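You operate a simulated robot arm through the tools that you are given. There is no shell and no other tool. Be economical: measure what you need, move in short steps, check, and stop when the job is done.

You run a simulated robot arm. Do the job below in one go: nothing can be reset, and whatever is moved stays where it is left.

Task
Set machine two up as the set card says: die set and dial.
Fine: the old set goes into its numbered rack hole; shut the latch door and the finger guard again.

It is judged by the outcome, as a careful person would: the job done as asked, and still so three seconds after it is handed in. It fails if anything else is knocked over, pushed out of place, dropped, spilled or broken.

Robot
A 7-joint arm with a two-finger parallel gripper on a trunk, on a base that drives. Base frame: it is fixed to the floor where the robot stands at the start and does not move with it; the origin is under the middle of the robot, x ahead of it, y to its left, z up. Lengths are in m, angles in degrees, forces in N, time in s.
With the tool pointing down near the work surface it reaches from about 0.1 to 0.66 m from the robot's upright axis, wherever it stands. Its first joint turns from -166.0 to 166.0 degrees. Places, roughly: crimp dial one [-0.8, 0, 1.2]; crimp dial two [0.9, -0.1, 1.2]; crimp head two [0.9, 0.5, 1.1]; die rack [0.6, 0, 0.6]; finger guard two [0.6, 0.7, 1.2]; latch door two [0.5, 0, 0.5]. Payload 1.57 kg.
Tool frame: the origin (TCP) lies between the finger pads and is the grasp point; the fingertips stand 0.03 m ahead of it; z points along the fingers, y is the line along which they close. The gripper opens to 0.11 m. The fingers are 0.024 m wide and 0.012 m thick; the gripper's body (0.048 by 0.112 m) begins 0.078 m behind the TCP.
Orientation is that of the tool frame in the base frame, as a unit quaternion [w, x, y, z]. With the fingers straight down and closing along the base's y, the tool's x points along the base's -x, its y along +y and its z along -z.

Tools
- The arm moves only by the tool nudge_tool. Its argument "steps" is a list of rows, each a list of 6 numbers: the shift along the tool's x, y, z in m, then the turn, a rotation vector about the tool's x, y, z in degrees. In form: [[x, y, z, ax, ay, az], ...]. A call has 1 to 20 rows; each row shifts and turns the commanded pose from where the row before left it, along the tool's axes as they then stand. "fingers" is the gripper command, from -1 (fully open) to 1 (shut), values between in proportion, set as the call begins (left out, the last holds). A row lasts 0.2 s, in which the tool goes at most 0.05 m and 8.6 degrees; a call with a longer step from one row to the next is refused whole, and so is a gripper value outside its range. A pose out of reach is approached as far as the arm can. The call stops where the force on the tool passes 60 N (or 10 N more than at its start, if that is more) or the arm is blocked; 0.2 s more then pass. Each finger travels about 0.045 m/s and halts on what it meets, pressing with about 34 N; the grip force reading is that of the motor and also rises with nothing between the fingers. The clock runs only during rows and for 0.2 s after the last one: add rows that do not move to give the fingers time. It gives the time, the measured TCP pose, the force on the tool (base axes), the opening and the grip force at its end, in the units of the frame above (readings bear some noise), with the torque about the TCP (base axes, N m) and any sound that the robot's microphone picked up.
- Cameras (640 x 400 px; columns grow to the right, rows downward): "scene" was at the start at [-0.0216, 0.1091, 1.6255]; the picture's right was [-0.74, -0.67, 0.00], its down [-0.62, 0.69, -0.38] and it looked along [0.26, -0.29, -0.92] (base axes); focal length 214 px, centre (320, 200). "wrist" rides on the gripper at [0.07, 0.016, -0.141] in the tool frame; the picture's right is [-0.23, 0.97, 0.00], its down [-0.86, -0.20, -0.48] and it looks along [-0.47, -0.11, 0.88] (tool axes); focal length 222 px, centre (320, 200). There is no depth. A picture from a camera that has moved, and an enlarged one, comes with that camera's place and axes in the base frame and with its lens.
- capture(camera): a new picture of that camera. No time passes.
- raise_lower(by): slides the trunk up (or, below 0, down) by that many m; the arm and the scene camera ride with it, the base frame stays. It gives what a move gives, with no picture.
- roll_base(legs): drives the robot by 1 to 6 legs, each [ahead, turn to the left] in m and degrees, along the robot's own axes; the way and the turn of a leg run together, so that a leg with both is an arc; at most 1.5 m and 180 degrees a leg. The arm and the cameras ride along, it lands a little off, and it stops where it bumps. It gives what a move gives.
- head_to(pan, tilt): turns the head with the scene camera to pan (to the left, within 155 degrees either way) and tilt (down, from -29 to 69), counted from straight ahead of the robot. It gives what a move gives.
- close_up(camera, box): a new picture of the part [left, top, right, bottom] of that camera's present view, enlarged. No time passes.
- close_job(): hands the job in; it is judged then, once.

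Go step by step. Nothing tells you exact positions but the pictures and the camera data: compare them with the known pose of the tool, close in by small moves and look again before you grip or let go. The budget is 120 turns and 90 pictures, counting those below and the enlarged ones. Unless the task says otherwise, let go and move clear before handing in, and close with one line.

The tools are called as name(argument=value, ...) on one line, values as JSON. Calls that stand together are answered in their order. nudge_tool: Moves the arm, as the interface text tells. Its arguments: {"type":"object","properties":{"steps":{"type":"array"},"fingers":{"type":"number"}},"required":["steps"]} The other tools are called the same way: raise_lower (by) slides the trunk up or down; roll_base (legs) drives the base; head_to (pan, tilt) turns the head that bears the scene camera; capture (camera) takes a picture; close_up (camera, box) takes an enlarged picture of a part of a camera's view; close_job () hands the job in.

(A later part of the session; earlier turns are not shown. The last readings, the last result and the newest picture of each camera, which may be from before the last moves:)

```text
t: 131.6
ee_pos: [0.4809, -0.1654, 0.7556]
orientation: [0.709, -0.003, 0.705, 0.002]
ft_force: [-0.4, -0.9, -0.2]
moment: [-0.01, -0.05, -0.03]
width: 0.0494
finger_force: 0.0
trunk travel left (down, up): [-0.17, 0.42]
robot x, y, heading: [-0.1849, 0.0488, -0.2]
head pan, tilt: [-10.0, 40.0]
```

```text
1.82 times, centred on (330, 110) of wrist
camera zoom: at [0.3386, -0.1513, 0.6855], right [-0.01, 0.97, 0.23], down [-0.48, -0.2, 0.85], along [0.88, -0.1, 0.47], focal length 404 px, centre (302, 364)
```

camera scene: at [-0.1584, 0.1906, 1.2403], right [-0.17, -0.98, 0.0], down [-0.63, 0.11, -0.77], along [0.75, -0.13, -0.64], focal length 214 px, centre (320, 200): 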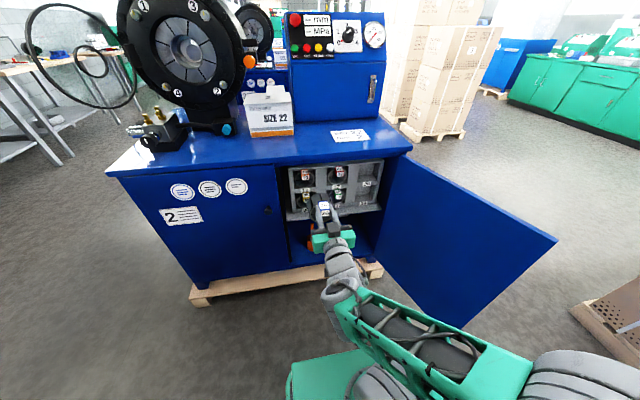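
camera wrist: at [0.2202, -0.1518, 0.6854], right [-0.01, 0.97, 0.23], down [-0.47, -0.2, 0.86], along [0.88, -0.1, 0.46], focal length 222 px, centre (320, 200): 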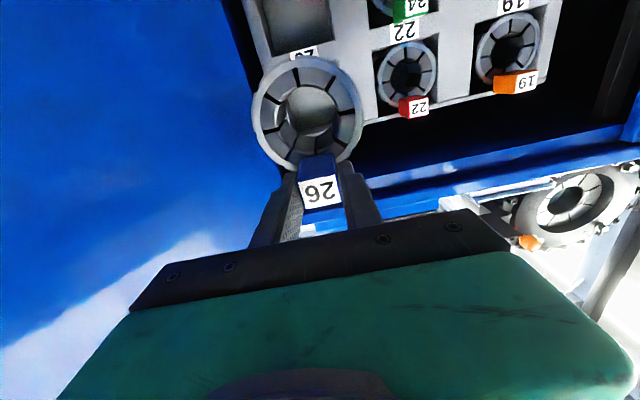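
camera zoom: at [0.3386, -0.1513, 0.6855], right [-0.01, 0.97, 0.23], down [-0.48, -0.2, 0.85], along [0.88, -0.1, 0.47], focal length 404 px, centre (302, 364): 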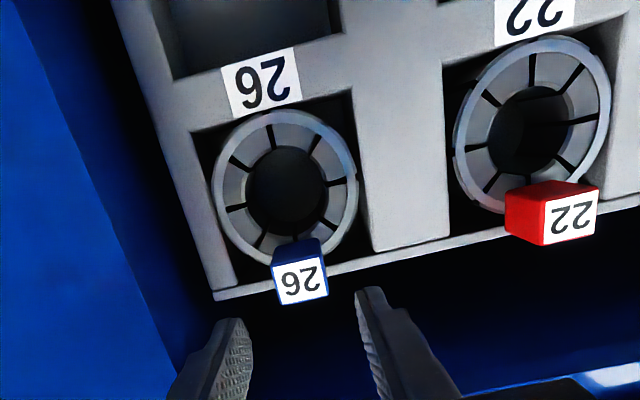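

Set 26 sits in hole 26. Now I move sideways to set 22's tab at y≈-0.020.

nudge_tool(steps=[[0, 0.036, 0, 0, 0.3, 0], [0, 0.036, 0, 0, 0, 0], [0, 0.036, 0, 0, 0, 0], [0, 0.0375, 0.005, 0, 0, 0], [0.001, 0, 0.02, 0, 0, 0]])

close_up(camera="wrist", box=[180, 20, 480, 240])

```text
t: 132.8
ee_pos: [0.5037, -0.0204, 0.7553]
orientation: [0.707, -0.004, 0.707, 0.002]
ft_force: [0.0, 0.7, 0.7]
moment: [0.02, -0.02, -0.03]
width: 0.0497
finger_force: 0.0
trunk travel left (down, up): [-0.17, 0.42]
robot x, y, heading: [-0.1841, 0.0538, -0.1]
head pan, tilt: [-10.0, 40.0]
```

```text
1.82 times, centred on (330, 130) of wrist
camera zoom: at [0.3618, -0.0047, 0.6853], right [-0.01, 0.97, 0.23], down [-0.48, -0.2, 0.86], along [0.88, -0.1, 0.47], focal length 404 px, centre (302, 327)
```

zoom: 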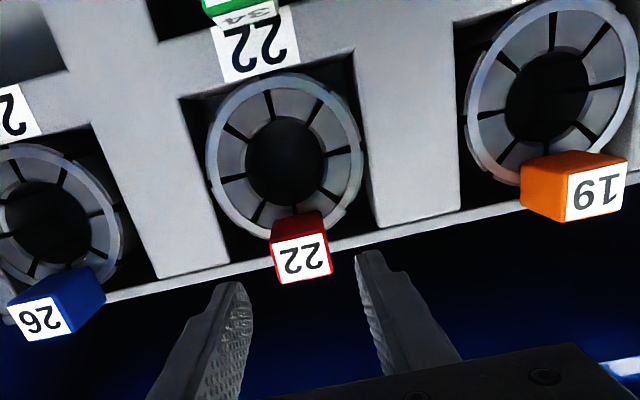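

nudge_tool(steps=[[0, 0.001, 0.02, 0, 0, 0], [0, 0, 0.02, 0, 0, 0], [0, 0, 0.02, 0, 0, 0]])

nudge_tool(steps=[[0, 0, 0, 0, 0, 0], [0, 0, 0, 0, 0, 0], [0, 0, 0, 0, 0, 0], [0, 0, 0, 0, 0, 0]], fingers=1)

close_up(camera="wrist", box=[180, 20, 480, 240])

```text
t: 133.6
ee_pos: [0.5659, -0.02, 0.7553]
orientation: [0.706, -0.004, 0.708, 0.003]
ft_force: [0.3, -1.0, 0.2]
moment: [0.03, 0.01, -0.04]
width: 0.0498
finger_force: 0.0
trunk travel left (down, up): [-0.17, 0.42]
robot x, y, heading: [-0.1825, 0.0532, -0.0]
head pan, tilt: [-10.0, 40.0]
```

```text
t: 134.6
ee_pos: [0.5656, -0.0202, 0.7558]
orientation: [0.707, -0.004, 0.708, 0.002]
ft_force: [1.4, -0.6, 0.2]
moment: [-0.04, -0.09, -0.15]
width: 0.0299
finger_force: 34.1
trunk travel left (down, up): [-0.17, 0.42]
robot x, y, heading: [-0.1831, 0.0561, 0.0]
head pan, tilt: [-10.0, 40.0]
```

```text
1.82 times, centred on (330, 130) of wrist
camera zoom: at [0.4226, -0.004, 0.6858], right [-0.01, 0.97, 0.23], down [-0.48, -0.2, 0.86], along [0.88, -0.1, 0.47], focal length 404 px, centre (302, 327)
```

zoom: 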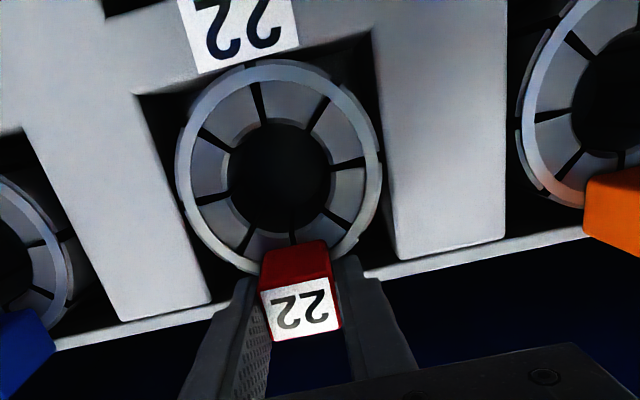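

Grip matches the one on set 26. I lift 2 mm, draw it out, and clear the cabinet.

nudge_tool(steps=[[-0.002, 0, 0, 0, 0, 0], [0, 0, -0.015, 0, 0, 0], [0, 0, -0.015, 0, 0, 0], [0, 0, -0.015, 0, 0, 0], [0, 0, -0.02, 0, 0, 0], [0, 0, -0.02, 0, 0, 0], [0, 0, -0.025, 0, 0, 0], [0, 0, -0.03, 0, 0, 0], [0, 0.02, -0.03, 0, 0, 0], [0, 0.03, -0.03, 0, 0, 0], [0, 0.03, -0.03, 0, 0, 0], [0, 0.03, -0.03, 0, 0, 0]])

capture(camera="wrist")

```text
t: 137.2
ee_pos: [0.3028, 0.0894, 0.7569]
orientation: [0.706, -0.004, 0.708, 0.004]
ft_force: [1.0, 0.6, -1.3]
moment: [-0.03, 0.94, -0.04]
width: 0.0296
finger_force: 33.7
trunk travel left (down, up): [-0.17, 0.42]
robot x, y, heading: [-0.1792, 0.0522, 0.2]
head pan, tilt: [-10.0, 40.0]
```

```text
18 pictures are left
camera wrist: at [0.1596, 0.1048, 0.6868], right [-0.01, 0.97, 0.23], down [-0.47, -0.21, 0.86], along [0.88, -0.1, 0.46], focal length 222 px, centre (320, 200)
```

wrist: 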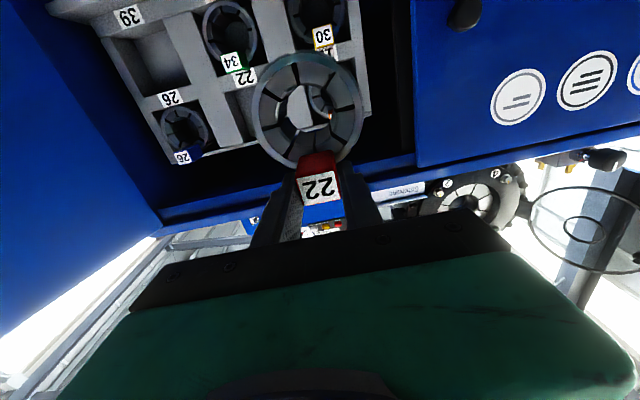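

Set 22 is out. I raise and drive round backwards to the head, the hand passing on the free side.

raise_lower(by=0.4)

roll_base(legs=[[0.05, 0], [0, -90], [-0.4, 0], [0, 90]])

nudge_tool(steps=[[-0.012, 0, 0, 0, 0, 0], [-0.012, 0, 0, 0, 0, 0], [-0.0115, 0, 0, 0, 0, 0]])

```text
t: 141.0
ee_pos: [0.3036, 0.0885, 1.1553]
orientation: [0.706, -0.004, 0.709, 0.003]
ft_force: [-0.2, 0.3, -15.1]
moment: [-0.04, 0.97, 0.0]
width: 0.0297
finger_force: 33.9
trunk travel left (down, up): [-0.57, 0.02]
robot x, y, heading: [-0.1842, 0.0569, 0.3]
head pan, tilt: [-10.0, 40.0]
```

```text
t: 151.7
ee_pos: [0.3545, 0.4968, 1.1572]
orientation: [0.706, -0.006, 0.708, 0.004]
ft_force: [0.6, 0.6, -14.9]
moment: [0.03, 0.95, -0.01]
width: 0.0298
finger_force: 33.8
trunk travel left (down, up): [-0.57, 0.02]
robot x, y, heading: [-0.1293, 0.4556, 0.3]
head pan, tilt: [-10.0, 40.0]
```

```text
t: 152.5
ee_pos: [0.3549, 0.4964, 1.1896]
orientation: [0.705, -0.005, 0.709, 0.004]
ft_force: [-0.5, 0.4, -15.4]
moment: [-0.01, 0.98, 0.02]
width: 0.0297
finger_force: 33.9
trunk travel left (down, up): [-0.57, 0.02]
robot x, y, heading: [-0.1315, 0.457, 0.2]
head pan, tilt: [-10.0, 40.0]
```

roll_base(legs=[[0.22, 0]])

nudge_tool(steps=[[-0.0025, -0.009, 0, 0.9, -0.3, 0], [0, 0, 0, 0, 0, 0]])

close_up(camera="wrist", box=[180, 0, 480, 220])

```text
t: 154.2
ee_pos: [0.572, 0.4983, 1.1901]
orientation: [0.706, -0.005, 0.709, 0.004]
ft_force: [0.2, -1.1, -15.8]
moment: [0.0, 0.97, -0.02]
width: 0.0298
finger_force: 34.1
trunk travel left (down, up): [-0.57, 0.02]
robot x, y, heading: [0.0857, 0.4599, 0.5]
head pan, tilt: [-10.0, 40.0]
```

```text
t: 154.8
ee_pos: [0.5728, 0.4881, 1.192]
orientation: [0.707, 0.001, 0.707, -0.001]
ft_force: [0.3, -0.2, -15.0]
moment: [0.01, 0.98, -0.01]
width: 0.0297
finger_force: 34.1
trunk travel left (down, up): [-0.57, 0.02]
robot x, y, heading: [0.0866, 0.4611, 0.4]
head pan, tilt: [-10.0, 40.0]
```

```text
1.82 times, centred on (330, 110) of wrist
camera zoom: at [0.4293, 0.5057, 1.1235], right [0.0, 0.97, 0.23], down [-0.48, -0.2, 0.86], along [0.88, -0.11, 0.46], focal length 404 px, centre (302, 364)
```

zoom: 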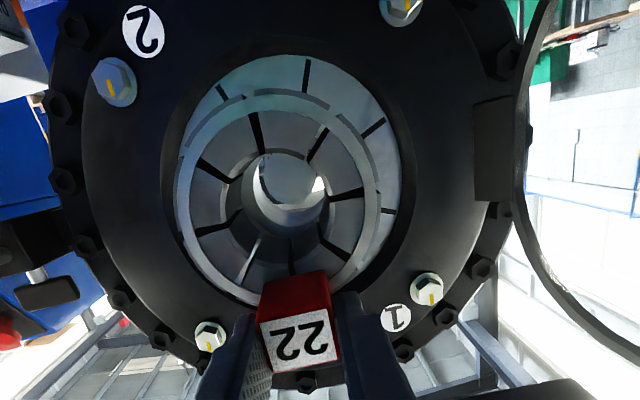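

Aligned with the pose recorded at extraction. I go in slowly, watching forces.

nudge_tool(steps=[[0, -0.001, 0.02, 0, 0, 0], [0, 0, 0.02, 0, 0, 0], [0, 0, 0.02, 0, 0, 0], [0, 0, 0.01, 0, 0, 0], [0, 0, 0.01, 0, 0, 0], [0, 0, 0.01, 0, 0, 0], [0, 0, 0.01, 0, 0, 0], [0, 0, 0.01, 0, 0, 0]])

nudge_tool(steps=[[0, 0, 0.01, 0, 0, 0], [0, 0, 0.01, 0, 0, 0], [0, 0, 0.01, 0, 0, 0], [0, 0, 0.01, 0, 0, 0], [0, 0, 0.01, 0, 0, 0], [0, 0, 0.008, 0, 0, 0]])

```text
t: 156.6
ee_pos: [0.6827, 0.4878, 1.1934]
orientation: [0.707, 0.0, 0.707, -0.001]
ft_force: [0.3, -0.8, -14.8]
moment: [-0.01, 0.98, 0.03]
width: 0.0299
finger_force: 34.3
trunk travel left (down, up): [-0.57, 0.02]
robot x, y, heading: [0.0841, 0.4603, 0.2]
head pan, tilt: [-10.0, 40.0]
```

```text
t: 157.4
ee_pos: [0.7056, 0.4873, 1.1907]
orientation: [0.705, -0.001, 0.709, -0.002]
ft_force: [-25.7, -3.8, -6.4]
moment: [0.19, 1.82, 0.89]
width: 0.0294
finger_force: 33.5
trunk travel left (down, up): [-0.57, 0.02]
robot x, y, heading: [0.085, 0.4606, 0.2]
head pan, tilt: [-10.0, 40.0]
stopped in row 4: the force on the tool passed its limit at 68 N (the readings are from after the stop); the commanded pose is now the measured one
```

Light contact at the lower-left rim, about 4 cm short. I back off, shift 2.5 mm up and 1.5 mm right, and retry.

nudge_tool(steps=[[0, 0, -0.012, 0, 0, 0], [-0.0045, -0.0015, 0, 0, -0.3, 0], [0, 0, 0.008, 0, 0, 0], [0, 0, 0.006, 0, 0, 0], [0, 0, 0.006, 0, 0, 0], [0, 0, 0.006, 0, 0, 0]])

```text
t: 158.8
ee_pos: [0.7192, 0.4879, 1.2043]
orientation: [0.713, -0.001, 0.702, -0.001]
ft_force: [-23.1, 5.9, 4.6]
moment: [0.18, 0.84, 0.15]
width: 0.0295
finger_force: 34.3
trunk travel left (down, up): [-0.57, 0.02]
robot x, y, heading: [0.0819, 0.4564, 0.3]
head pan, tilt: [-10.0, 40.0]
```

close_up(camera="wrist", box=[180, 0, 480, 220])

head_to(pan=10, tilt=30)

close_up(camera="scene", box=[320, 140, 480, 260])

```text
1.82 times, centred on (330, 110) of wrist
camera zoom: at [0.5771, 0.5037, 1.1321], right [0.0, 0.97, 0.23], down [-0.49, -0.2, 0.85], along [0.87, -0.11, 0.48], focal length 404 px, centre (302, 364)
```

zoom: 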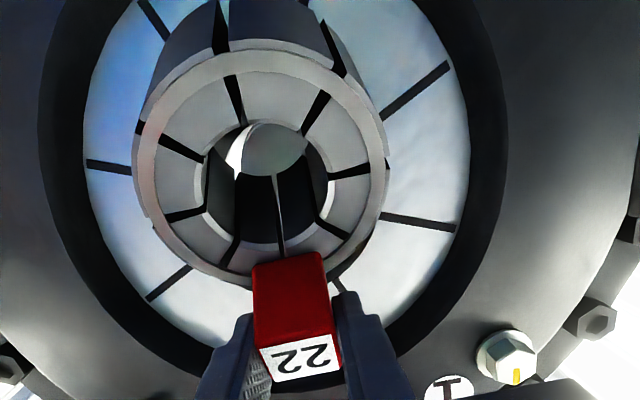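

```text
t: 159.6
ee_pos: [0.7172, 0.4871, 1.2005]
orientation: [0.712, 0.0, 0.702, -0.002]
ft_force: [-24.8, 7.3, 3.3]
moment: [0.23, 0.92, 0.21]
width: 0.03
finger_force: 33.8
trunk travel left (down, up): [-0.57, 0.02]
robot x, y, heading: [0.0834, 0.462, 0.4]
head pan, tilt: [10.0, 30.0]
```

```text
3.33 times, centred on (400, 200) of scene
camera zoom: at [0.1089, 0.6289, 1.6556], right [0.18, -0.98, 0.0], down [-0.49, -0.09, -0.87], along [0.85, 0.15, -0.5], focal length 715 px, centre (53, 200)
```

zoom: 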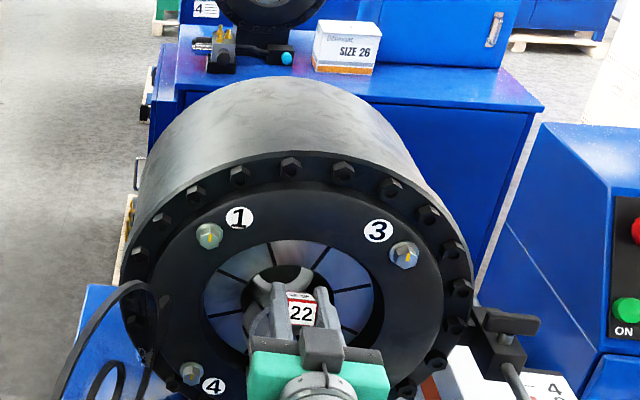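

The set has tipped nose-down in the grip by roughly 30° (it caught the lower rim). I back off and pitch the tool up by the same amount so that the set is level, then look.

nudge_tool(steps=[[0, 0, -0.02, 0, 0, 0], [0, 0, -0.03, 0, 0, 0], [0, 0, -0.02, 0, 0, 0], [0, 0, 0, 0, -8, 0], [0, 0, 0, 0, -8, 0], [0, 0, 0, 0, -8, 0], [0, 0, 0, 0, 0, 0]])

close_up(camera="scene", box=[330, 150, 450, 250])

close_up(camera="wrist", box=[180, 0, 480, 220])

```text
t: 161.2
ee_pos: [0.652, 0.4852, 1.1974]
orientation: [0.841, -0.002, 0.541, 0.0]
ft_force: [0.1, -0.7, -14.9]
moment: [-0.01, 0.85, 0.03]
width: 0.0301
finger_force: 34.5
trunk travel left (down, up): [-0.57, 0.02]
robot x, y, heading: [0.0846, 0.4606, 0.1]
head pan, tilt: [10.0, 30.0]
```

```text
4.00 times, centred on (390, 200) of scene
camera zoom: at [0.1146, 0.6278, 1.6556], right [0.18, -0.98, 0.0], down [-0.49, -0.09, -0.87], along [0.85, 0.16, -0.5], focal length 858 px, centre (40, 200)
```

zoom: 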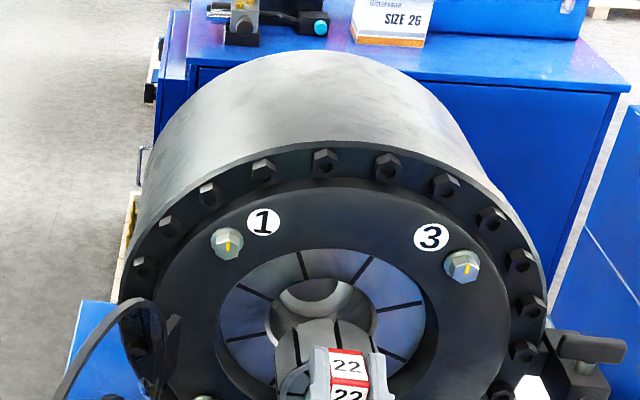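

```text
1.82 times, centred on (330, 110) of wrist
camera zoom: at [0.5513, 0.5025, 1.0759], right [-0.09, 0.97, 0.2], down [-0.79, -0.2, 0.58], along [0.61, -0.11, 0.79], focal length 404 px, centre (302, 364)
```

zoom: 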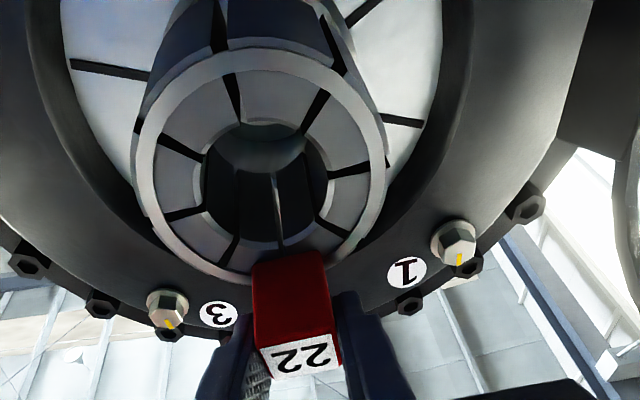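

From the ring's ellipse I get the set about 30° nose-down in the hand and slid ~1 cm toward it; pitching the tool to 30° makes it level. I correct pitch, place the ring centre on the bore axis, and approach in small steps.

nudge_tool(steps=[[0, 0.0023, 0, 0, -5.7, 0], [0.005, 0, 0.0086, 0, 0, 0], [0.01, 0, 0.0173, 0, 0, 0], [0, 0, 0, 0, 0, 0]])

close_up(camera="wrist", box=[180, 0, 480, 220])

```text
t: 162.2
ee_pos: [0.6895, 0.4863, 1.209]
orientation: [0.867, 0.0, 0.498, -0.002]
ft_force: [0.5, 0.3, -15.3]
moment: [0.0, 0.93, -0.05]
width: 0.0298
finger_force: 34.3
out of reach, approached as far as the arm can: row 1
trunk travel left (down, up): [-0.57, 0.02]
robot x, y, heading: [0.0836, 0.458, 0.3]
head pan, tilt: [10.0, 30.0]
```

```text
1.82 times, centred on (330, 110) of wrist
camera zoom: at [0.6015, 0.5026, 1.0774], right [-0.11, 0.97, 0.19], down [-0.84, -0.2, 0.5], along [0.53, -0.11, 0.84], focal length 404 px, centre (302, 364)
```

zoom: 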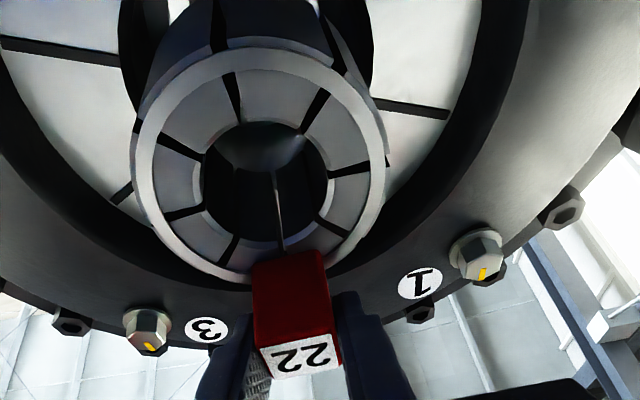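

Laterally it sits centred on the bore. I lower 13 mm to the target height and advance in small steps.

nudge_tool(steps=[[0.0056, 0.001, -0.0033, 0, 0, 0], [0.0056, 0, -0.0032, 0, 0, 0], [0, 0, 0, 0, 0, 0]])

nudge_tool(steps=[[0.0025, 0, 0.0043, 0, 0, 0], [0.0025, 0, 0.0043, 0, 0, 0], [0.0025, 0, 0.0043, 0, 0, 0], [0.0025, 0, 0.0043, 0, 0, 0], [0, 0, 0, 0, 0, 0]])

```text
t: 163.0
ee_pos: [0.6896, 0.4863, 1.1956]
orientation: [0.867, -0.001, 0.498, -0.001]
ft_force: [-0.1, 0.7, -14.9]
moment: [0.02, 0.91, 0.0]
width: 0.0299
finger_force: 33.7
trunk travel left (down, up): [-0.57, 0.02]
robot x, y, heading: [0.0843, 0.4589, 0.1]
head pan, tilt: [10.0, 30.0]
```

```text
t: 164.2
ee_pos: [0.7093, 0.4857, 1.1937]
orientation: [0.867, 0.0, 0.499, -0.001]
ft_force: [0.2, 0.9, -14.2]
moment: [-0.02, 0.92, 0.03]
width: 0.0298
finger_force: 34.6
trunk travel left (down, up): [-0.57, 0.02]
robot x, y, heading: [0.0896, 0.4583, -0.0]
head pan, tilt: [10.0, 30.0]
```

nudge_tool(steps=[[0.0015, 0.001, 0.0043, 0, 0, 0], [0.002, 0, 0.0035, 0, 0, 0], [0.0015, 0, 0.0026, 0, 0, 0], [0, 0, 0, 0, 0, 0]])

```text
t: 165.2
ee_pos: [0.7218, 0.4863, 1.1959]
orientation: [0.867, -0.001, 0.498, -0.001]
ft_force: [-0.7, -0.2, -13.6]
moment: [-0.05, 0.92, 0.0]
width: 0.0302
finger_force: 33.5
trunk travel left (down, up): [-0.57, 0.02]
robot x, y, heading: [0.0858, 0.4556, 0.2]
head pan, tilt: [10.0, 30.0]
```

No contact yet past the earlier catch point; on in small steps.

nudge_tool(steps=[[0.002, 0, 0.0035, 0, 0, 0], [0.002, 0, 0.0035, 0, 0, 0], [0, 0, 0, 0, 0, 0]])

nudge_tool(steps=[[0.002, 0, 0.0035, 0, 0, 0], [0.002, 0, 0.0035, 0, 0, 0], [0, 0, 0, 0, 0, 0]])

```text
t: 166.0
ee_pos: [0.7302, 0.4874, 1.1943]
orientation: [0.867, -0.001, 0.499, 0.0]
ft_force: [-0.8, -0.5, -14.7]
moment: [-0.02, 0.92, 0.01]
width: 0.0298
finger_force: 33.7
trunk travel left (down, up): [-0.57, 0.02]
robot x, y, heading: [0.0858, 0.4601, 0.2]
head pan, tilt: [10.0, 30.0]
```

```text
t: 166.8
ee_pos: [0.7371, 0.4871, 1.1961]
orientation: [0.866, 0.0, 0.499, -0.001]
ft_force: [-0.8, -1.1, -14.3]
moment: [-0.01, 0.92, 0.0]
width: 0.0301
finger_force: 34.1
trunk travel left (down, up): [-0.57, 0.02]
robot x, y, heading: [0.0825, 0.4606, 0.5]
head pan, tilt: [10.0, 30.0]
```

nudge_tool(steps=[[0.002, 0, 0.0035, 0, 0, 0], [0.002, 0, 0.0035, 0, 0, 0], [0.0015, 0, 0.0026, 0, 0, 0], [0, 0, 0, 0, 0, 0]])

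nudge_tool(steps=[[0.002, 0, 0.0035, 0, 0, 0], [0.001, 0, 0.0017, 0, 0, 0], [0, 0, 0, 0, 0, 0]])

close_up(camera="wrist", box=[180, 0, 480, 220])

```text
t: 167.8
ee_pos: [0.7483, 0.4864, 1.1979]
orientation: [0.867, 0.0, 0.499, -0.002]
ft_force: [-4.5, 0.5, -11.8]
moment: [0.02, 1.07, 0.01]
width: 0.0299
finger_force: 33.9
trunk travel left (down, up): [-0.57, 0.02]
robot x, y, heading: [0.0807, 0.4604, 0.3]
head pan, tilt: [10.0, 30.0]
```

```text
t: 168.6
ee_pos: [0.7502, 0.4883, 1.1985]
orientation: [0.868, -0.001, 0.497, -0.001]
ft_force: [-27.9, -0.8, -12.0]
moment: [-0.07, 0.43, 0.09]
width: 0.03
finger_force: 33.7
trunk travel left (down, up): [-0.57, 0.02]
robot x, y, heading: [0.0901, 0.4592, 0.3]
head pan, tilt: [10.0, 30.0]
```

```text
1.82 times, centred on (330, 110) of wrist
camera zoom: at [0.6627, 0.5039, 1.0676], right [-0.11, 0.97, 0.19], down [-0.85, -0.2, 0.5], along [0.52, -0.11, 0.85], focal length 404 px, centre (302, 364)
```

zoom: 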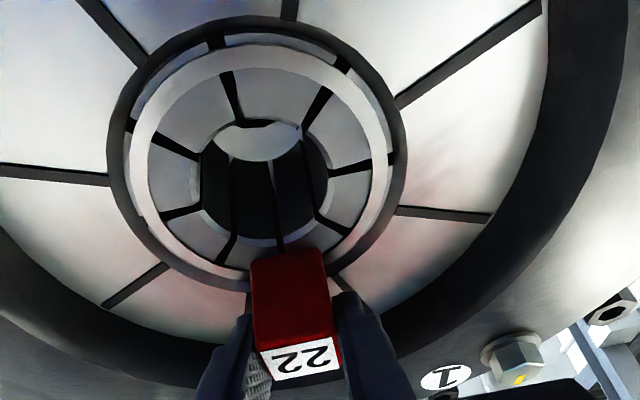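

It slid into the bore and stopped because the fingertips touch the jaw face, so it may lack a few millimetres. I release, back straight out, level the tool and close the fingers to press it home.

nudge_tool(steps=[[-0.001, 0, -0.0017, 0, 0, 0], [0, 0, 0, 0, 0, 0], [0, 0, 0, 0, 0, 0]], fingers=0.1)

nudge_tool(steps=[[-0.01, 0, -0.0173, 0, 0, 0], [-0.01, 0, -0.0173, 0, 0, 0], [-0.01, 0, -0.0173, 0, 0, 0], [-0.012, 0, -0.02, 0, 0, 0], [0, 0, 0, 0, 7.5, 0], [0, 0, 0, 0, 7.5, 0], [0, 0, 0, 0, 7.5, 0], [0, 0, 0, 0, 7.6, 0], [0, 0, 0, 0, 0, 0]])

close_up(camera="wrist", box=[180, 0, 480, 220])

```text
t: 169.4
ee_pos: [0.7524, 0.4882, 1.1993]
orientation: [0.867, -0.001, 0.498, -0.001]
ft_force: [0.9, -0.3, 0.4]
moment: [0.0, -0.01, 0.0]
width: 0.0494
finger_force: 0.1
trunk travel left (down, up): [-0.57, 0.02]
robot x, y, heading: [0.0814, 0.4589, 0.3]
head pan, tilt: [10.0, 30.0]
```

```text
t: 171.4
ee_pos: [0.6707, 0.4865, 1.2003]
orientation: [0.708, 0.0, 0.707, -0.002]
ft_force: [-0.5, -0.7, 0.1]
moment: [0.05, 0.0, 0.0]
width: 0.0496
finger_force: 0.2
out of reach, approached as far as the arm can: row 4
trunk travel left (down, up): [-0.57, 0.02]
robot x, y, heading: [0.0838, 0.4639, 0.0]
head pan, tilt: [10.0, 30.0]
```

```text
1.82 times, centred on (330, 110) of wrist
camera zoom: at [0.5279, 0.5032, 1.1309], right [0.0, 0.97, 0.23], down [-0.48, -0.2, 0.85], along [0.88, -0.11, 0.47], focal length 404 px, centre (302, 364)
```

zoom: 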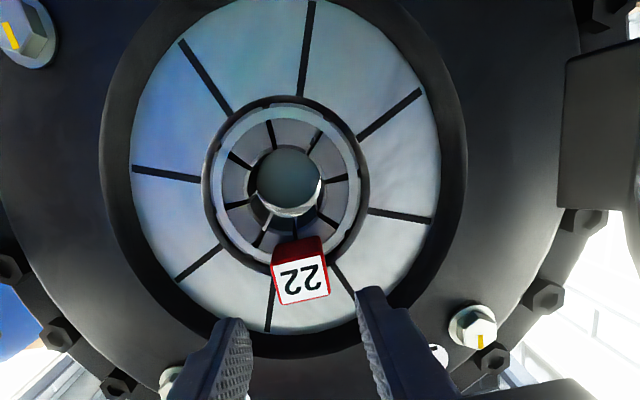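

Set 22 sits level and concentric in the bore, roughly 1 cm proud. I close the fingers and press its tab gently home.

nudge_tool(steps=[[0.004, 0.0005, 0, 0, 0, 0], [0.004, 0, 0, 0, 0, 0], [0, 0, 0, 0, 0, 0], [0, 0, 0, 0, 0, 0], [0, 0, 0.01, 0, 0, 0], [0, 0, 0.008, 0, 0, 0], [0, 0, 0.006, 0, 0, 0], [0, 0, 0.004, 0, 0, 0]], fingers=1)

nudge_tool(steps=[[0, 0, 0.004, 0, 0, 0], [0, 0, 0.004, 0, 0, 0], [0, 0, 0.003, 0, 0, 0]])

```text
t: 173.2
ee_pos: [0.6997, 0.4868, 1.1929]
orientation: [0.708, 0.0, 0.706, -0.001]
ft_force: [-0.4, 0.0, 0.0]
moment: [-0.02, 0.02, 0.01]
width: 0.0
finger_force: 21.5
trunk travel left (down, up): [-0.57, 0.02]
robot x, y, heading: [0.0852, 0.4591, 0.3]
head pan, tilt: [10.0, 30.0]
```

```text
t: 174.0
ee_pos: [0.7106, 0.4861, 1.1924]
orientation: [0.708, -0.002, 0.706, -0.001]
ft_force: [-0.7, 0.0, -0.3]
moment: [0.01, 0.0, 0.0]
width: 0.0
finger_force: 21.5
trunk travel left (down, up): [-0.57, 0.02]
robot x, y, heading: [0.0876, 0.4592, 0.3]
head pan, tilt: [10.0, 30.0]
```

No contact yet; a few millimetres more, slowly.

nudge_tool(steps=[[0, 0, 0.003, 0, 0, 0], [0, 0, 0.003, 0, 0, 0], [0, 0, 0, 0, 0, 0]])

nudge_tool(steps=[[0, 0, 0.003, 0, 0, 0], [0, 0, 0.002, 0, 0, 0], [0, 0, 0, 0, 0, 0]])

```text
t: 174.8
ee_pos: [0.714, 0.4873, 1.1924]
orientation: [0.708, 0.0, 0.706, -0.002]
ft_force: [-12.7, 0.0, -1.2]
moment: [0.09, 0.16, -0.01]
width: 0.0
finger_force: 21.5
trunk travel left (down, up): [-0.57, 0.02]
robot x, y, heading: [0.0832, 0.4619, 0.3]
head pan, tilt: [10.0, 30.0]
```

```text
t: 175.6
ee_pos: [0.7149, 0.4872, 1.1921]
orientation: [0.707, -0.001, 0.707, -0.001]
ft_force: [-50.0, -2.0, -8.8]
moment: [0.39, 0.39, -0.01]
width: 0.0
finger_force: 21.2
trunk travel left (down, up): [-0.57, 0.02]
robot x, y, heading: [0.0833, 0.4555, -0.1]
head pan, tilt: [10.0, 30.0]
```

Set 22 stopped exactly where set 26 sat and resists 50 N: seated. Now the guard: I back out and drive round to its left side to push it shut.

nudge_tool(steps=[[0, 0, -0.02, 0, 0, 0], [0, 0, -0.03, 0, 0, 0], [0, 0, -0.03, 0, 0, 0]])

roll_base(legs=[[-0.2, 0], [0, 90], [0.32, 0], [0, -90]])

head_to(pan=-15, tilt=40)

capture(camera="scene")

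```text
t: 176.4
ee_pos: [0.6406, 0.4871, 1.1939]
orientation: [0.709, 0.0, 0.705, -0.002]
ft_force: [0.1, -0.5, -0.6]
moment: [0.03, -0.04, 0.0]
width: 0.0
finger_force: 21.7
trunk travel left (down, up): [-0.57, 0.02]
robot x, y, heading: [0.0845, 0.4551, 0.2]
head pan, tilt: [10.0, 30.0]
```

```text
t: 187.4
ee_pos: [0.436, 0.8136, 1.1923]
orientation: [0.708, -0.003, 0.706, 0.002]
ft_force: [-0.4, 0.1, -0.3]
moment: [0.03, -0.01, -0.01]
width: 0.0001
finger_force: 21.6
trunk travel left (down, up): [-0.57, 0.02]
robot x, y, heading: [-0.1163, 0.7812, 0.9]
head pan, tilt: [10.0, 30.0]
```

```text
t: 188.3
ee_pos: [0.4365, 0.813, 1.1928]
orientation: [0.708, -0.004, 0.706, 0.003]
ft_force: [-0.8, -0.1, 0.5]
moment: [0.01, -0.01, 0.01]
width: 0.0003
finger_force: 21.2
trunk travel left (down, up): [-0.57, 0.02]
robot x, y, heading: [-0.121, 0.7819, 0.7]
head pan, tilt: [-15.0, 40.0]
```

```text
9 pictures are left
camera scene: at [-0.0995, 0.911, 1.6404], right [-0.24, -0.97, 0.0], down [-0.62, 0.16, -0.77], along [0.74, -0.19, -0.64], focal length 214 px, centre (320, 200)
```

scene: 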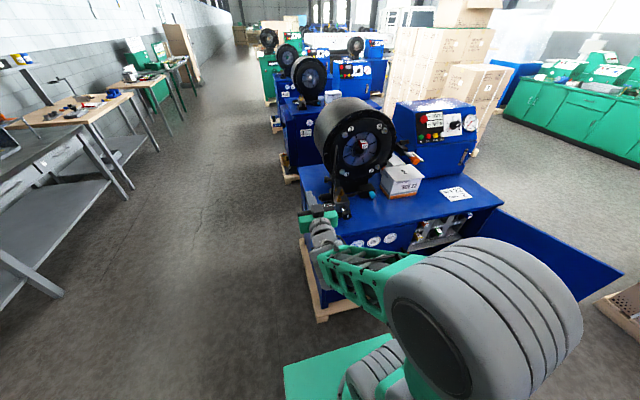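

I'm left of the open guard with closed fingers. I move forward beside it and sweep right, pushing it round.

roll_base(legs=[[0.14, 0]])

nudge_tool(steps=[[0, -0.025, 0, 0, 0, 0], [0, -0.025, 0, 0, 0, 0], [0, -0.025, 0, 0, 0, 0], [0, -0.025, 0, 0, 0, 0], [0, -0.025, 0, 0, 0, 0], [0, -0.025, 0, 0, 0, 0], [0, -0.025, 0, 0, 0, 0], [0, -0.025, 0, 0, 0, 0], [0, -0.025, 0.005, 0, 0, 0], [0, -0.025, 0.005, 0, 0, 0]])

capture(camera="scene")

```text
t: 189.6
ee_pos: [0.5757, 0.8134, 1.1922]
orientation: [0.708, -0.002, 0.706, 0.001]
ft_force: [-0.6, 0.1, -0.4]
moment: [0.03, 0.0, 0.03]
width: 0.0
finger_force: 21.2
trunk travel left (down, up): [-0.57, 0.02]
robot x, y, heading: [0.018, 0.7811, 0.5]
head pan, tilt: [-15.0, 40.0]
```

```text
t: 191.8
ee_pos: [0.5895, 0.5652, 1.1916]
orientation: [0.708, -0.004, 0.707, 0.002]
ft_force: [-0.8, 0.5, -0.2]
moment: [0.02, -0.01, 0.0]
width: 0.0001
finger_force: 21.3
trunk travel left (down, up): [-0.57, 0.02]
robot x, y, heading: [0.0184, 0.7853, 0.7]
head pan, tilt: [-15.0, 40.0]
```

```text
8 pictures are left
camera scene: at [0.0413, 0.9119, 1.6403], right [-0.24, -0.97, 0.0], down [-0.62, 0.16, -0.77], along [0.74, -0.19, -0.64], focal length 214 px, centre (320, 200)
```

scene: 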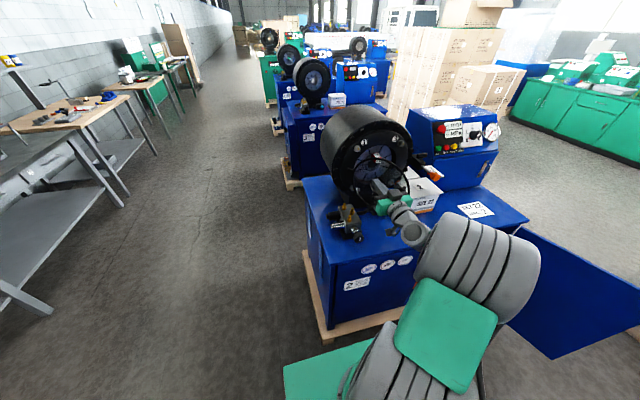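

The guard is about half shut. I continue right and forward, pressing near its free edge.

nudge_tool(steps=[[0, -0.023, 0.006, 0, 0, 0], [0, -0.023, 0.006, 0, 0, 0], [0, -0.023, 0.006, 0, 0, 0], [0, -0.023, 0.006, 0, 0, 0], [0, -0.023, 0.006, 0, 0, 0], [0, -0.02, 0.006, 0, 0, 0], [0, 0, 0.01, 0, 0, 0], [0, 0, 0.01, 0, 0, 0], [0, 0, 0.01, 0, 0, 0], [0, 0, 0.01, 0, 0, 0]])

nudge_tool(steps=[[0, 0, 0.006, 0, 0, 0], [0, 0, 0.006, 0, 0, 0], [0, 0, 0.006, 0, 0, 0], [0, 0, 0.006, 0, 0, 0]])

capture(camera="scene")

```text
t: 194.0
ee_pos: [0.6612, 0.4244, 1.195]
orientation: [0.708, -0.002, 0.706, -0.002]
ft_force: [-0.7, 0.2, -0.9]
moment: [-0.02, -0.04, -0.05]
width: 0.0
finger_force: 21.5
trunk travel left (down, up): [-0.57, 0.02]
robot x, y, heading: [0.0183, 0.7861, 0.7]
head pan, tilt: [-15.0, 40.0]
```

```text
t: 195.0
ee_pos: [0.6865, 0.4288, 1.1935]
orientation: [0.708, -0.002, 0.706, 0.0]
ft_force: [1.0, 0.3, 0.4]
moment: [-0.02, 0.03, 0.01]
width: 0.0
finger_force: 20.8
trunk travel left (down, up): [-0.57, 0.02]
robot x, y, heading: [0.0177, 0.7879, 0.8]
head pan, tilt: [-15.0, 40.0]
```

```text
7 pictures are left
camera scene: at [0.0398, 0.9127, 1.6404], right [-0.25, -0.97, 0.0], down [-0.62, 0.16, -0.77], along [0.74, -0.19, -0.64], focal length 214 px, centre (320, 200)
```

scene: 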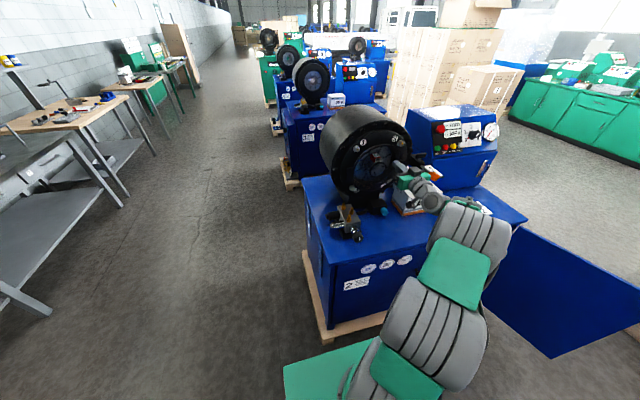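

Nearly shut. I press on until it meets its stop.

nudge_tool(steps=[[0, 0, 0.005, 0, 0, 0], [0, 0, 0.005, 0, 0, 0], [0, 0, 0.005, 0, 0, 0]])

nudge_tool(steps=[[0, 0, 0.004, 0, 0, 0], [0, 0, 0.004, 0, 0, 0], [0, 0, 0.004, 0, 0, 0]])

```text
t: 195.8
ee_pos: [0.6988, 0.4293, 1.1931]
orientation: [0.707, -0.002, 0.707, 0.002]
ft_force: [-16.6, 5.9, -1.4]
moment: [-0.04, 0.27, 0.12]
width: 0.0
finger_force: 21.9
trunk travel left (down, up): [-0.57, 0.02]
robot x, y, heading: [0.0167, 0.7854, 0.6]
head pan, tilt: [-15.0, 40.0]
```

```text
t: 196.4
ee_pos: [0.6994, 0.4283, 1.1938]
orientation: [0.708, 0.0, 0.707, 0.003]
ft_force: [-40.0, 9.9, 4.0]
moment: [0.02, -0.03, 0.29]
width: 0.0
finger_force: 21.3
trunk travel left (down, up): [-0.57, 0.02]
robot x, y, heading: [0.0171, 0.7821, 0.4]
head pan, tilt: [-15.0, 40.0]
stopped in row 2: the force on the tool passed its limit at 65 N (the readings are from after the stop); the commanded pose is now the measured one
```

The guard has reached its stop. I withdraw, bring the arm in front of the robot, and drive round to the dial.

nudge_tool(steps=[[0, 0, -0.03, 0, 0, 0], [0, 0, -0.03, 0, 0, 0], [0, 0, -0.03, 0, 0, 0], [0, 0.03, 0, 0, 0, 0], [0, 0.03, 0, 0, 0, 0], [0, 0.03, 0, 0, 0, 0], [0, 0.03, 0, 0, 0, 0], [0, 0.03, 0, 0, 0, 0], [0, 0.03, 0, 0, 0, 0], [0, 0.03, 0, 0, 0, 0], [0, 0.03, 0, 0, 0, 0], [0, 0.03, 0, 0, 0, 0], [0, 0.03, 0, 0, 0, 0]])

roll_base(legs=[[-0.12, 0], [0, -90], [0.68, 0], [0, 90], [0.18, 0]])

capture(camera="wrist")

```text
t: 199.2
ee_pos: [0.6142, 0.7276, 1.1909]
orientation: [0.705, 0.001, 0.709, 0.002]
ft_force: [0.1, 0.2, -0.2]
moment: [-0.04, -0.03, 0.0]
width: 0.0
finger_force: 21.2
trunk travel left (down, up): [-0.57, 0.02]
robot x, y, heading: [0.0192, 0.7807, 0.5]
head pan, tilt: [-15.0, 40.0]
```

```text
t: 212.5
ee_pos: [0.689, 0.0622, 1.191]
orientation: [0.706, -0.006, 0.709, 0.007]
ft_force: [0.5, 0.1, -0.1]
moment: [-0.02, -0.01, -0.02]
width: 0.0002
finger_force: 21.3
trunk travel left (down, up): [-0.57, 0.02]
robot x, y, heading: [0.0905, 0.108, 1.6]
head pan, tilt: [-15.0, 40.0]
```

```text
6 pictures are left
camera wrist: at [0.5457, 0.0768, 1.1227], right [-0.02, 0.97, 0.23], down [-0.47, -0.21, 0.86], along [0.88, -0.09, 0.46], focal length 222 px, centre (320, 200)
```

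wrist: 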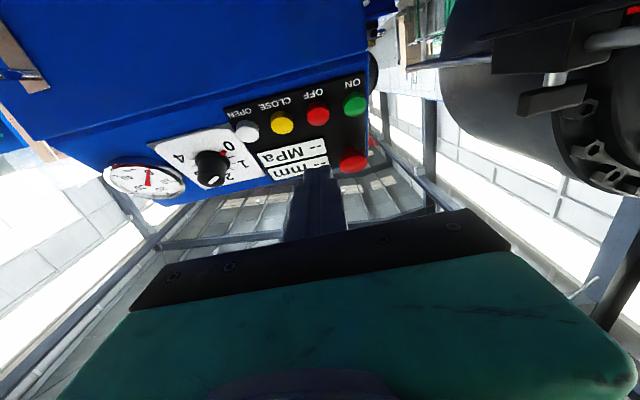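

Knob front at (0.860, -0.1025, 1.199); the panel leans back about 30°. I line the tool up with the knob axis: pitch down 30°, roll -60°, fingers open.

nudge_tool(steps=[[-0.012, -0.041, -0.01, 0, 0, 0], [-0.012, -0.041, -0.01, 0, 0, 0], [-0.012, -0.041, -0.01, 0, 0, 0], [-0.012, -0.041, -0.01, 0, 0, 0], [0, 0, 0, 1, 7.5, 0], [0, 0, 0, 0, 7.5, 0], [0, 0, 0, 0, 7.5, 0], [0, 0, 0, 0, 7.5, 0], [0, 0, 0, 0, 0, -7.5], [0, 0, 0, 0, 0, -7.5], [0, 0, 0, 0, 0, -7.5], [0, 0, 0, 0, 0, -7.5], [0, 0, 0, 0, 0, -7.5], [0, 0, 0, 0, 0, -7.5], [0, 0, 0, 0, 0, -7.5], [0, 0, 0, 0, 0, -7.5]], fingers=-0.27)

roll_base(legs=[[0.1, 0]])

```text
t: 215.9
ee_pos: [0.6509, -0.1025, 1.2391]
orientation: [0.432, -0.434, 0.75, -0.249]
ft_force: [0.7, 0.4, -0.7]
moment: [0.0, 0.04, 0.04]
width: 0.07
finger_force: 0.1
trunk travel left (down, up): [-0.57, 0.02]
robot x, y, heading: [0.0914, 0.1097, 1.3]
head pan, tilt: [-15.0, 40.0]
```

```text
t: 217.1
ee_pos: [0.7517, -0.1002, 1.2393]
orientation: [0.432, -0.434, 0.751, -0.248]
ft_force: [0.5, -0.4, -0.4]
moment: [0.01, 0.01, -0.02]
width: 0.0698
finger_force: 0.2
trunk travel left (down, up): [-0.57, 0.02]
robot x, y, heading: [0.1937, 0.1079, 1.4]
head pan, tilt: [-15.0, 40.0]
```

nudge_tool(steps=[[-0.0089, -0.0205, 0, 0, 0, 0], [0, 0, 0.03, 0, 0, 0], [0, 0, 0.02, 0, 0, 0]])

capture(camera="wrist")

```text
t: 217.9
ee_pos: [0.8056, -0.1022, 1.2323]
orientation: [0.432, -0.433, 0.751, -0.249]
ft_force: [-0.2, 0.1, 0.4]
moment: [0.04, 0.01, 0.0]
width: 0.0697
finger_force: 0.1
trunk travel left (down, up): [-0.57, 0.02]
robot x, y, heading: [0.191, 0.11, 1.2]
head pan, tilt: [-15.0, 40.0]
```

```text
5 pictures are left
camera wrist: at [0.6582, -0.1543, 1.2623], right [-0.37, 0.68, -0.63], down [-0.11, 0.64, 0.76], along [0.92, 0.35, -0.16], focal length 222 px, centre (320, 200)
```

wrist: 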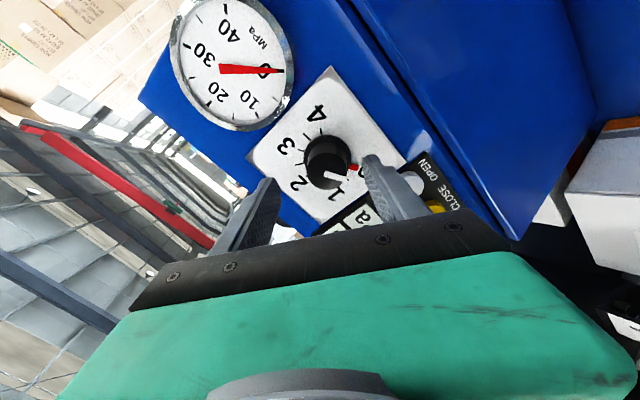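

nudge_tool(steps=[[-0.004, 0.003, 0, 0, 0, 0], [0, 0, 0.02, 0, 0, 0], [0, 0, 0.012, 0, 0, 0], [0, 0, 0.01, 0, 0, 0]])

nudge_tool(steps=[[0, 0, 0, 0, 0, 0], [0, 0, 0, 0, 0, 0], [0, 0, 0, 0, 0, 0], [0, 0, 0, 0, 0, 0], [0, 0, 0, 0, 0, 0]], fingers=1)

```text
t: 218.9
ee_pos: [0.8432, -0.096, 1.2123]
orientation: [0.431, -0.433, 0.751, -0.249]
ft_force: [-0.1, 0.4, -1.1]
moment: [-0.01, 0.0, -0.03]
width: 0.07
finger_force: 0.0
trunk travel left (down, up): [-0.57, 0.02]
robot x, y, heading: [0.1904, 0.1149, 1.3]
head pan, tilt: [-15.0, 40.0]
```

```text
t: 220.1
ee_pos: [0.8398, -0.0946, 1.2079]
orientation: [0.43, -0.435, 0.753, -0.245]
ft_force: [-19.3, 12.6, -21.6]
moment: [0.41, 0.04, 0.42]
width: 0.0455
finger_force: 33.9
trunk travel left (down, up): [-0.57, 0.02]
robot x, y, heading: [0.1925, 0.1148, 1.6]
head pan, tilt: [-15.0, 40.0]
```

The knob is gripped (45 mm). I relieve the side load and turn clockwise 120° in stages.

nudge_tool(steps=[[0, 0.0055, 0, 0, 0, 0], [0, 0, 0, 0, 0, 0]])

nudge_tool(steps=[[0, 0, 0, 0, 0, 7.5], [0, 0, 0, 0, 0, 7.5], [0, 0, 0, 0, 0, 7.5], [0, 0, 0, 0, 0, 7.5], [0, 0, 0, 0, 0, 7.5], [0, 0, 0, 0, 0, 7.5], [0, 0, 0, 0, 0, 7.5], [0, 0, 0, 0, 0, 7.5]])

```text
t: 220.7
ee_pos: [0.8391, -0.0931, 1.2074]
orientation: [0.43, -0.434, 0.752, -0.248]
ft_force: [-10.6, 9.1, -17.5]
moment: [-0.11, 0.1, -0.34]
width: 0.0432
finger_force: 34.2
trunk travel left (down, up): [-0.57, 0.02]
robot x, y, heading: [0.1903, 0.1091, 1.2]
head pan, tilt: [-15.0, 40.0]
```

```text
t: 222.5
ee_pos: [0.84, -0.098, 1.212]
orientation: [0.502, 0.002, 0.865, -0.001]
ft_force: [0.4, -14.6, 17.6]
moment: [-0.64, -0.4, -0.92]
width: 0.0373
finger_force: 43.5
trunk travel left (down, up): [-0.57, 0.02]
robot x, y, heading: [0.1903, 0.1121, 1.2]
head pan, tilt: [-15.0, 40.0]
```

close_up(camera="wrist", box=[200, 60, 440, 220])

```text
2.50 times, centred on (320, 140) of wrist
camera zoom: at [0.6805, -0.0805, 1.2221], right [0.12, 0.97, 0.2], down [0.01, -0.2, 0.98], along [0.99, -0.11, -0.03], focal length 555 px, centre (320, 350)
```

zoom: 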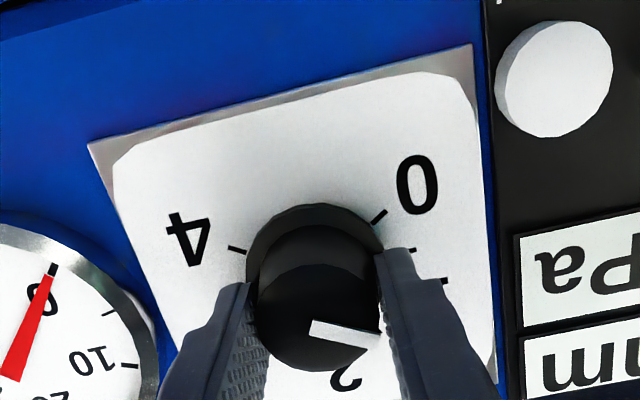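

The knob has turned with the gripper to about 1. The fingers have crept to the upper side of the knob, so I re-grip 6 mm lower before the second half.

nudge_tool(steps=[[0, 0, 0, 0, 0, 0], [0, 0, 0, 0, 0, 0], [0.003, 0, 0, 0, 0, 0], [0.003, 0, 0, 0, 0, 0], [0, 0, 0.003, 0, 0, 0]], fingers=-0.1)

nudge_tool(steps=[[0, 0, 0, 0, 0, 0], [0, 0, 0, 0, 0, 0], [0, 0, 0, 0, 0, 0], [0, 0, 0, 0, 0, 0]], fingers=1)

```text
t: 223.7
ee_pos: [0.8395, -0.0954, 1.2004]
orientation: [0.498, 0.001, 0.867, 0.001]
ft_force: [-0.7, 0.4, -0.5]
moment: [0.02, 0.0, 0.02]
width: 0.0605
finger_force: 0.1
trunk travel left (down, up): [-0.57, 0.02]
robot x, y, heading: [0.1926, 0.1132, 1.3]
head pan, tilt: [-15.0, 40.0]
```

```text
t: 224.7
ee_pos: [0.8393, -0.0981, 1.2004]
orientation: [0.498, 0.002, 0.867, -0.001]
ft_force: [0.6, -15.8, -0.5]
moment: [-0.55, -0.02, -1.06]
width: 0.0474
finger_force: 43.8
trunk travel left (down, up): [-0.57, 0.02]
robot x, y, heading: [0.1913, 0.1123, 1.3]
head pan, tilt: [-15.0, 40.0]
```

nudge_tool(steps=[[0, -0.0025, 0, 0, 0, 0], [0, 0, 0, 0, 0, 7.5], [0, 0, 0, 0, 0, 7.5], [0, 0, 0, 0, 0, 7.5], [0, 0, 0, 0, 0, 7.5], [0, 0, 0, 0, 0, 7.5], [0, 0, 0, 0, 0, 7.5], [0, 0, 0, 0, 0, 7.5], [0, 0, 0, 0, 0, 7.5]])

close_up(camera="wrist", box=[200, 40, 440, 220])

```text
t: 226.7
ee_pos: [0.8412, -0.0931, 1.2033]
orientation: [0.432, 0.432, 0.751, 0.251]
ft_force: [10.7, 18.6, 10.8]
moment: [-0.26, -0.34, -0.11]
width: 0.0474
finger_force: 45.3
trunk travel left (down, up): [-0.57, 0.02]
robot x, y, heading: [0.1939, 0.1129, 1.9]
head pan, tilt: [-15.0, 40.0]
```

```text
2.22 times, centred on (320, 130) of wrist
camera zoom: at [0.7059, -0.0246, 1.2563], right [0.48, 0.29, 0.83], down [-0.28, -0.84, 0.46], along [0.83, -0.46, -0.32], focal length 494 px, centre (320, 356)
```

zoom: 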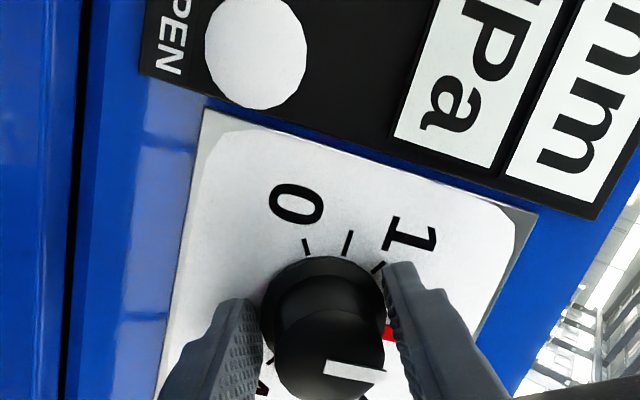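

The red pointer reads about 1.8–1.9. I turn another 8°, then release and check.

nudge_tool(steps=[[0, 0, 0, 0, 0, 4], [0, 0, 0, 0, 0, 4], [0, 0, 0, 0, 0, 0]])

nudge_tool(steps=[[0, 0, 0, 0, 0, 0], [0, 0, 0, 0, 0, 0], [0, 0, 0, 0, 0, 0], [0, 0, -0.03, 0, 0, 0], [0, 0, -0.03, 0, 0, 0]], fingers=-0.3)

close_up(camera="wrist", box=[200, 40, 440, 220])

```text
t: 227.5
ee_pos: [0.8398, -0.0933, 1.2024]
orientation: [0.415, 0.483, 0.719, 0.28]
ft_force: [17.1, 20.7, 18.3]
moment: [-0.36, -0.53, -0.13]
width: 0.0475
finger_force: 44.9
trunk travel left (down, up): [-0.57, 0.02]
robot x, y, heading: [0.1908, 0.1084, 1.4]
head pan, tilt: [-15.0, 40.0]
```

```text
t: 228.7
ee_pos: [0.7873, -0.0971, 1.2306]
orientation: [0.413, 0.485, 0.718, 0.281]
ft_force: [0.1, 0.4, -0.2]
moment: [0.02, -0.02, -0.01]
width: 0.0714
finger_force: 0.1
trunk travel left (down, up): [-0.57, 0.02]
robot x, y, heading: [0.194, 0.1105, 1.4]
head pan, tilt: [-15.0, 40.0]
```

```text
2.22 times, centred on (320, 130) of wrist
camera zoom: at [0.6577, -0.0258, 1.2933], right [0.5, 0.15, 0.85], down [-0.34, -0.87, 0.36], along [0.8, -0.47, -0.38], focal length 494 px, centre (320, 356)
```

zoom: 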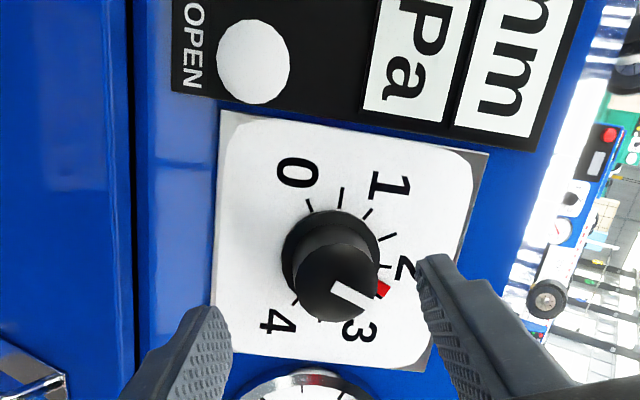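

Now unobstructed, the pointer reads about 2.35, so the finger had hidden part of it. I re-grip centred on the knob axis and turn back 21°.

nudge_tool(steps=[[-0.0034, 0.0042, 0.02, 0, 0, 0], [0, 0, 0.02, 0, 0, 0], [0, 0, 0.015, 0, 0, 0]])

nudge_tool(steps=[[0, 0, 0, 0, 0, 0], [0, 0, 0, 0, 0, 0], [0, 0, 0, 0, 0, 0], [0, 0, 0, 0, 0, 0], [0, 0, 0, 0, 0, 0]], fingers=1)

```text
t: 229.5
ee_pos: [0.8374, -0.0994, 1.2073]
orientation: [0.413, 0.485, 0.718, 0.28]
ft_force: [-0.4, -0.5, 0.0]
moment: [-0.02, -0.04, -0.01]
width: 0.0714
finger_force: 0.1
trunk travel left (down, up): [-0.57, 0.02]
robot x, y, heading: [0.1915, 0.1116, 1.4]
head pan, tilt: [-15.0, 40.0]
```

```text
t: 230.7
ee_pos: [0.8372, -0.0984, 1.2089]
orientation: [0.414, 0.485, 0.718, 0.279]
ft_force: [0.1, 0.2, 8.0]
moment: [-0.05, 1.1, -0.09]
width: 0.0378
finger_force: 41.8
trunk travel left (down, up): [-0.57, 0.02]
robot x, y, heading: [0.1951, 0.1129, 1.2]
head pan, tilt: [-15.0, 40.0]
```

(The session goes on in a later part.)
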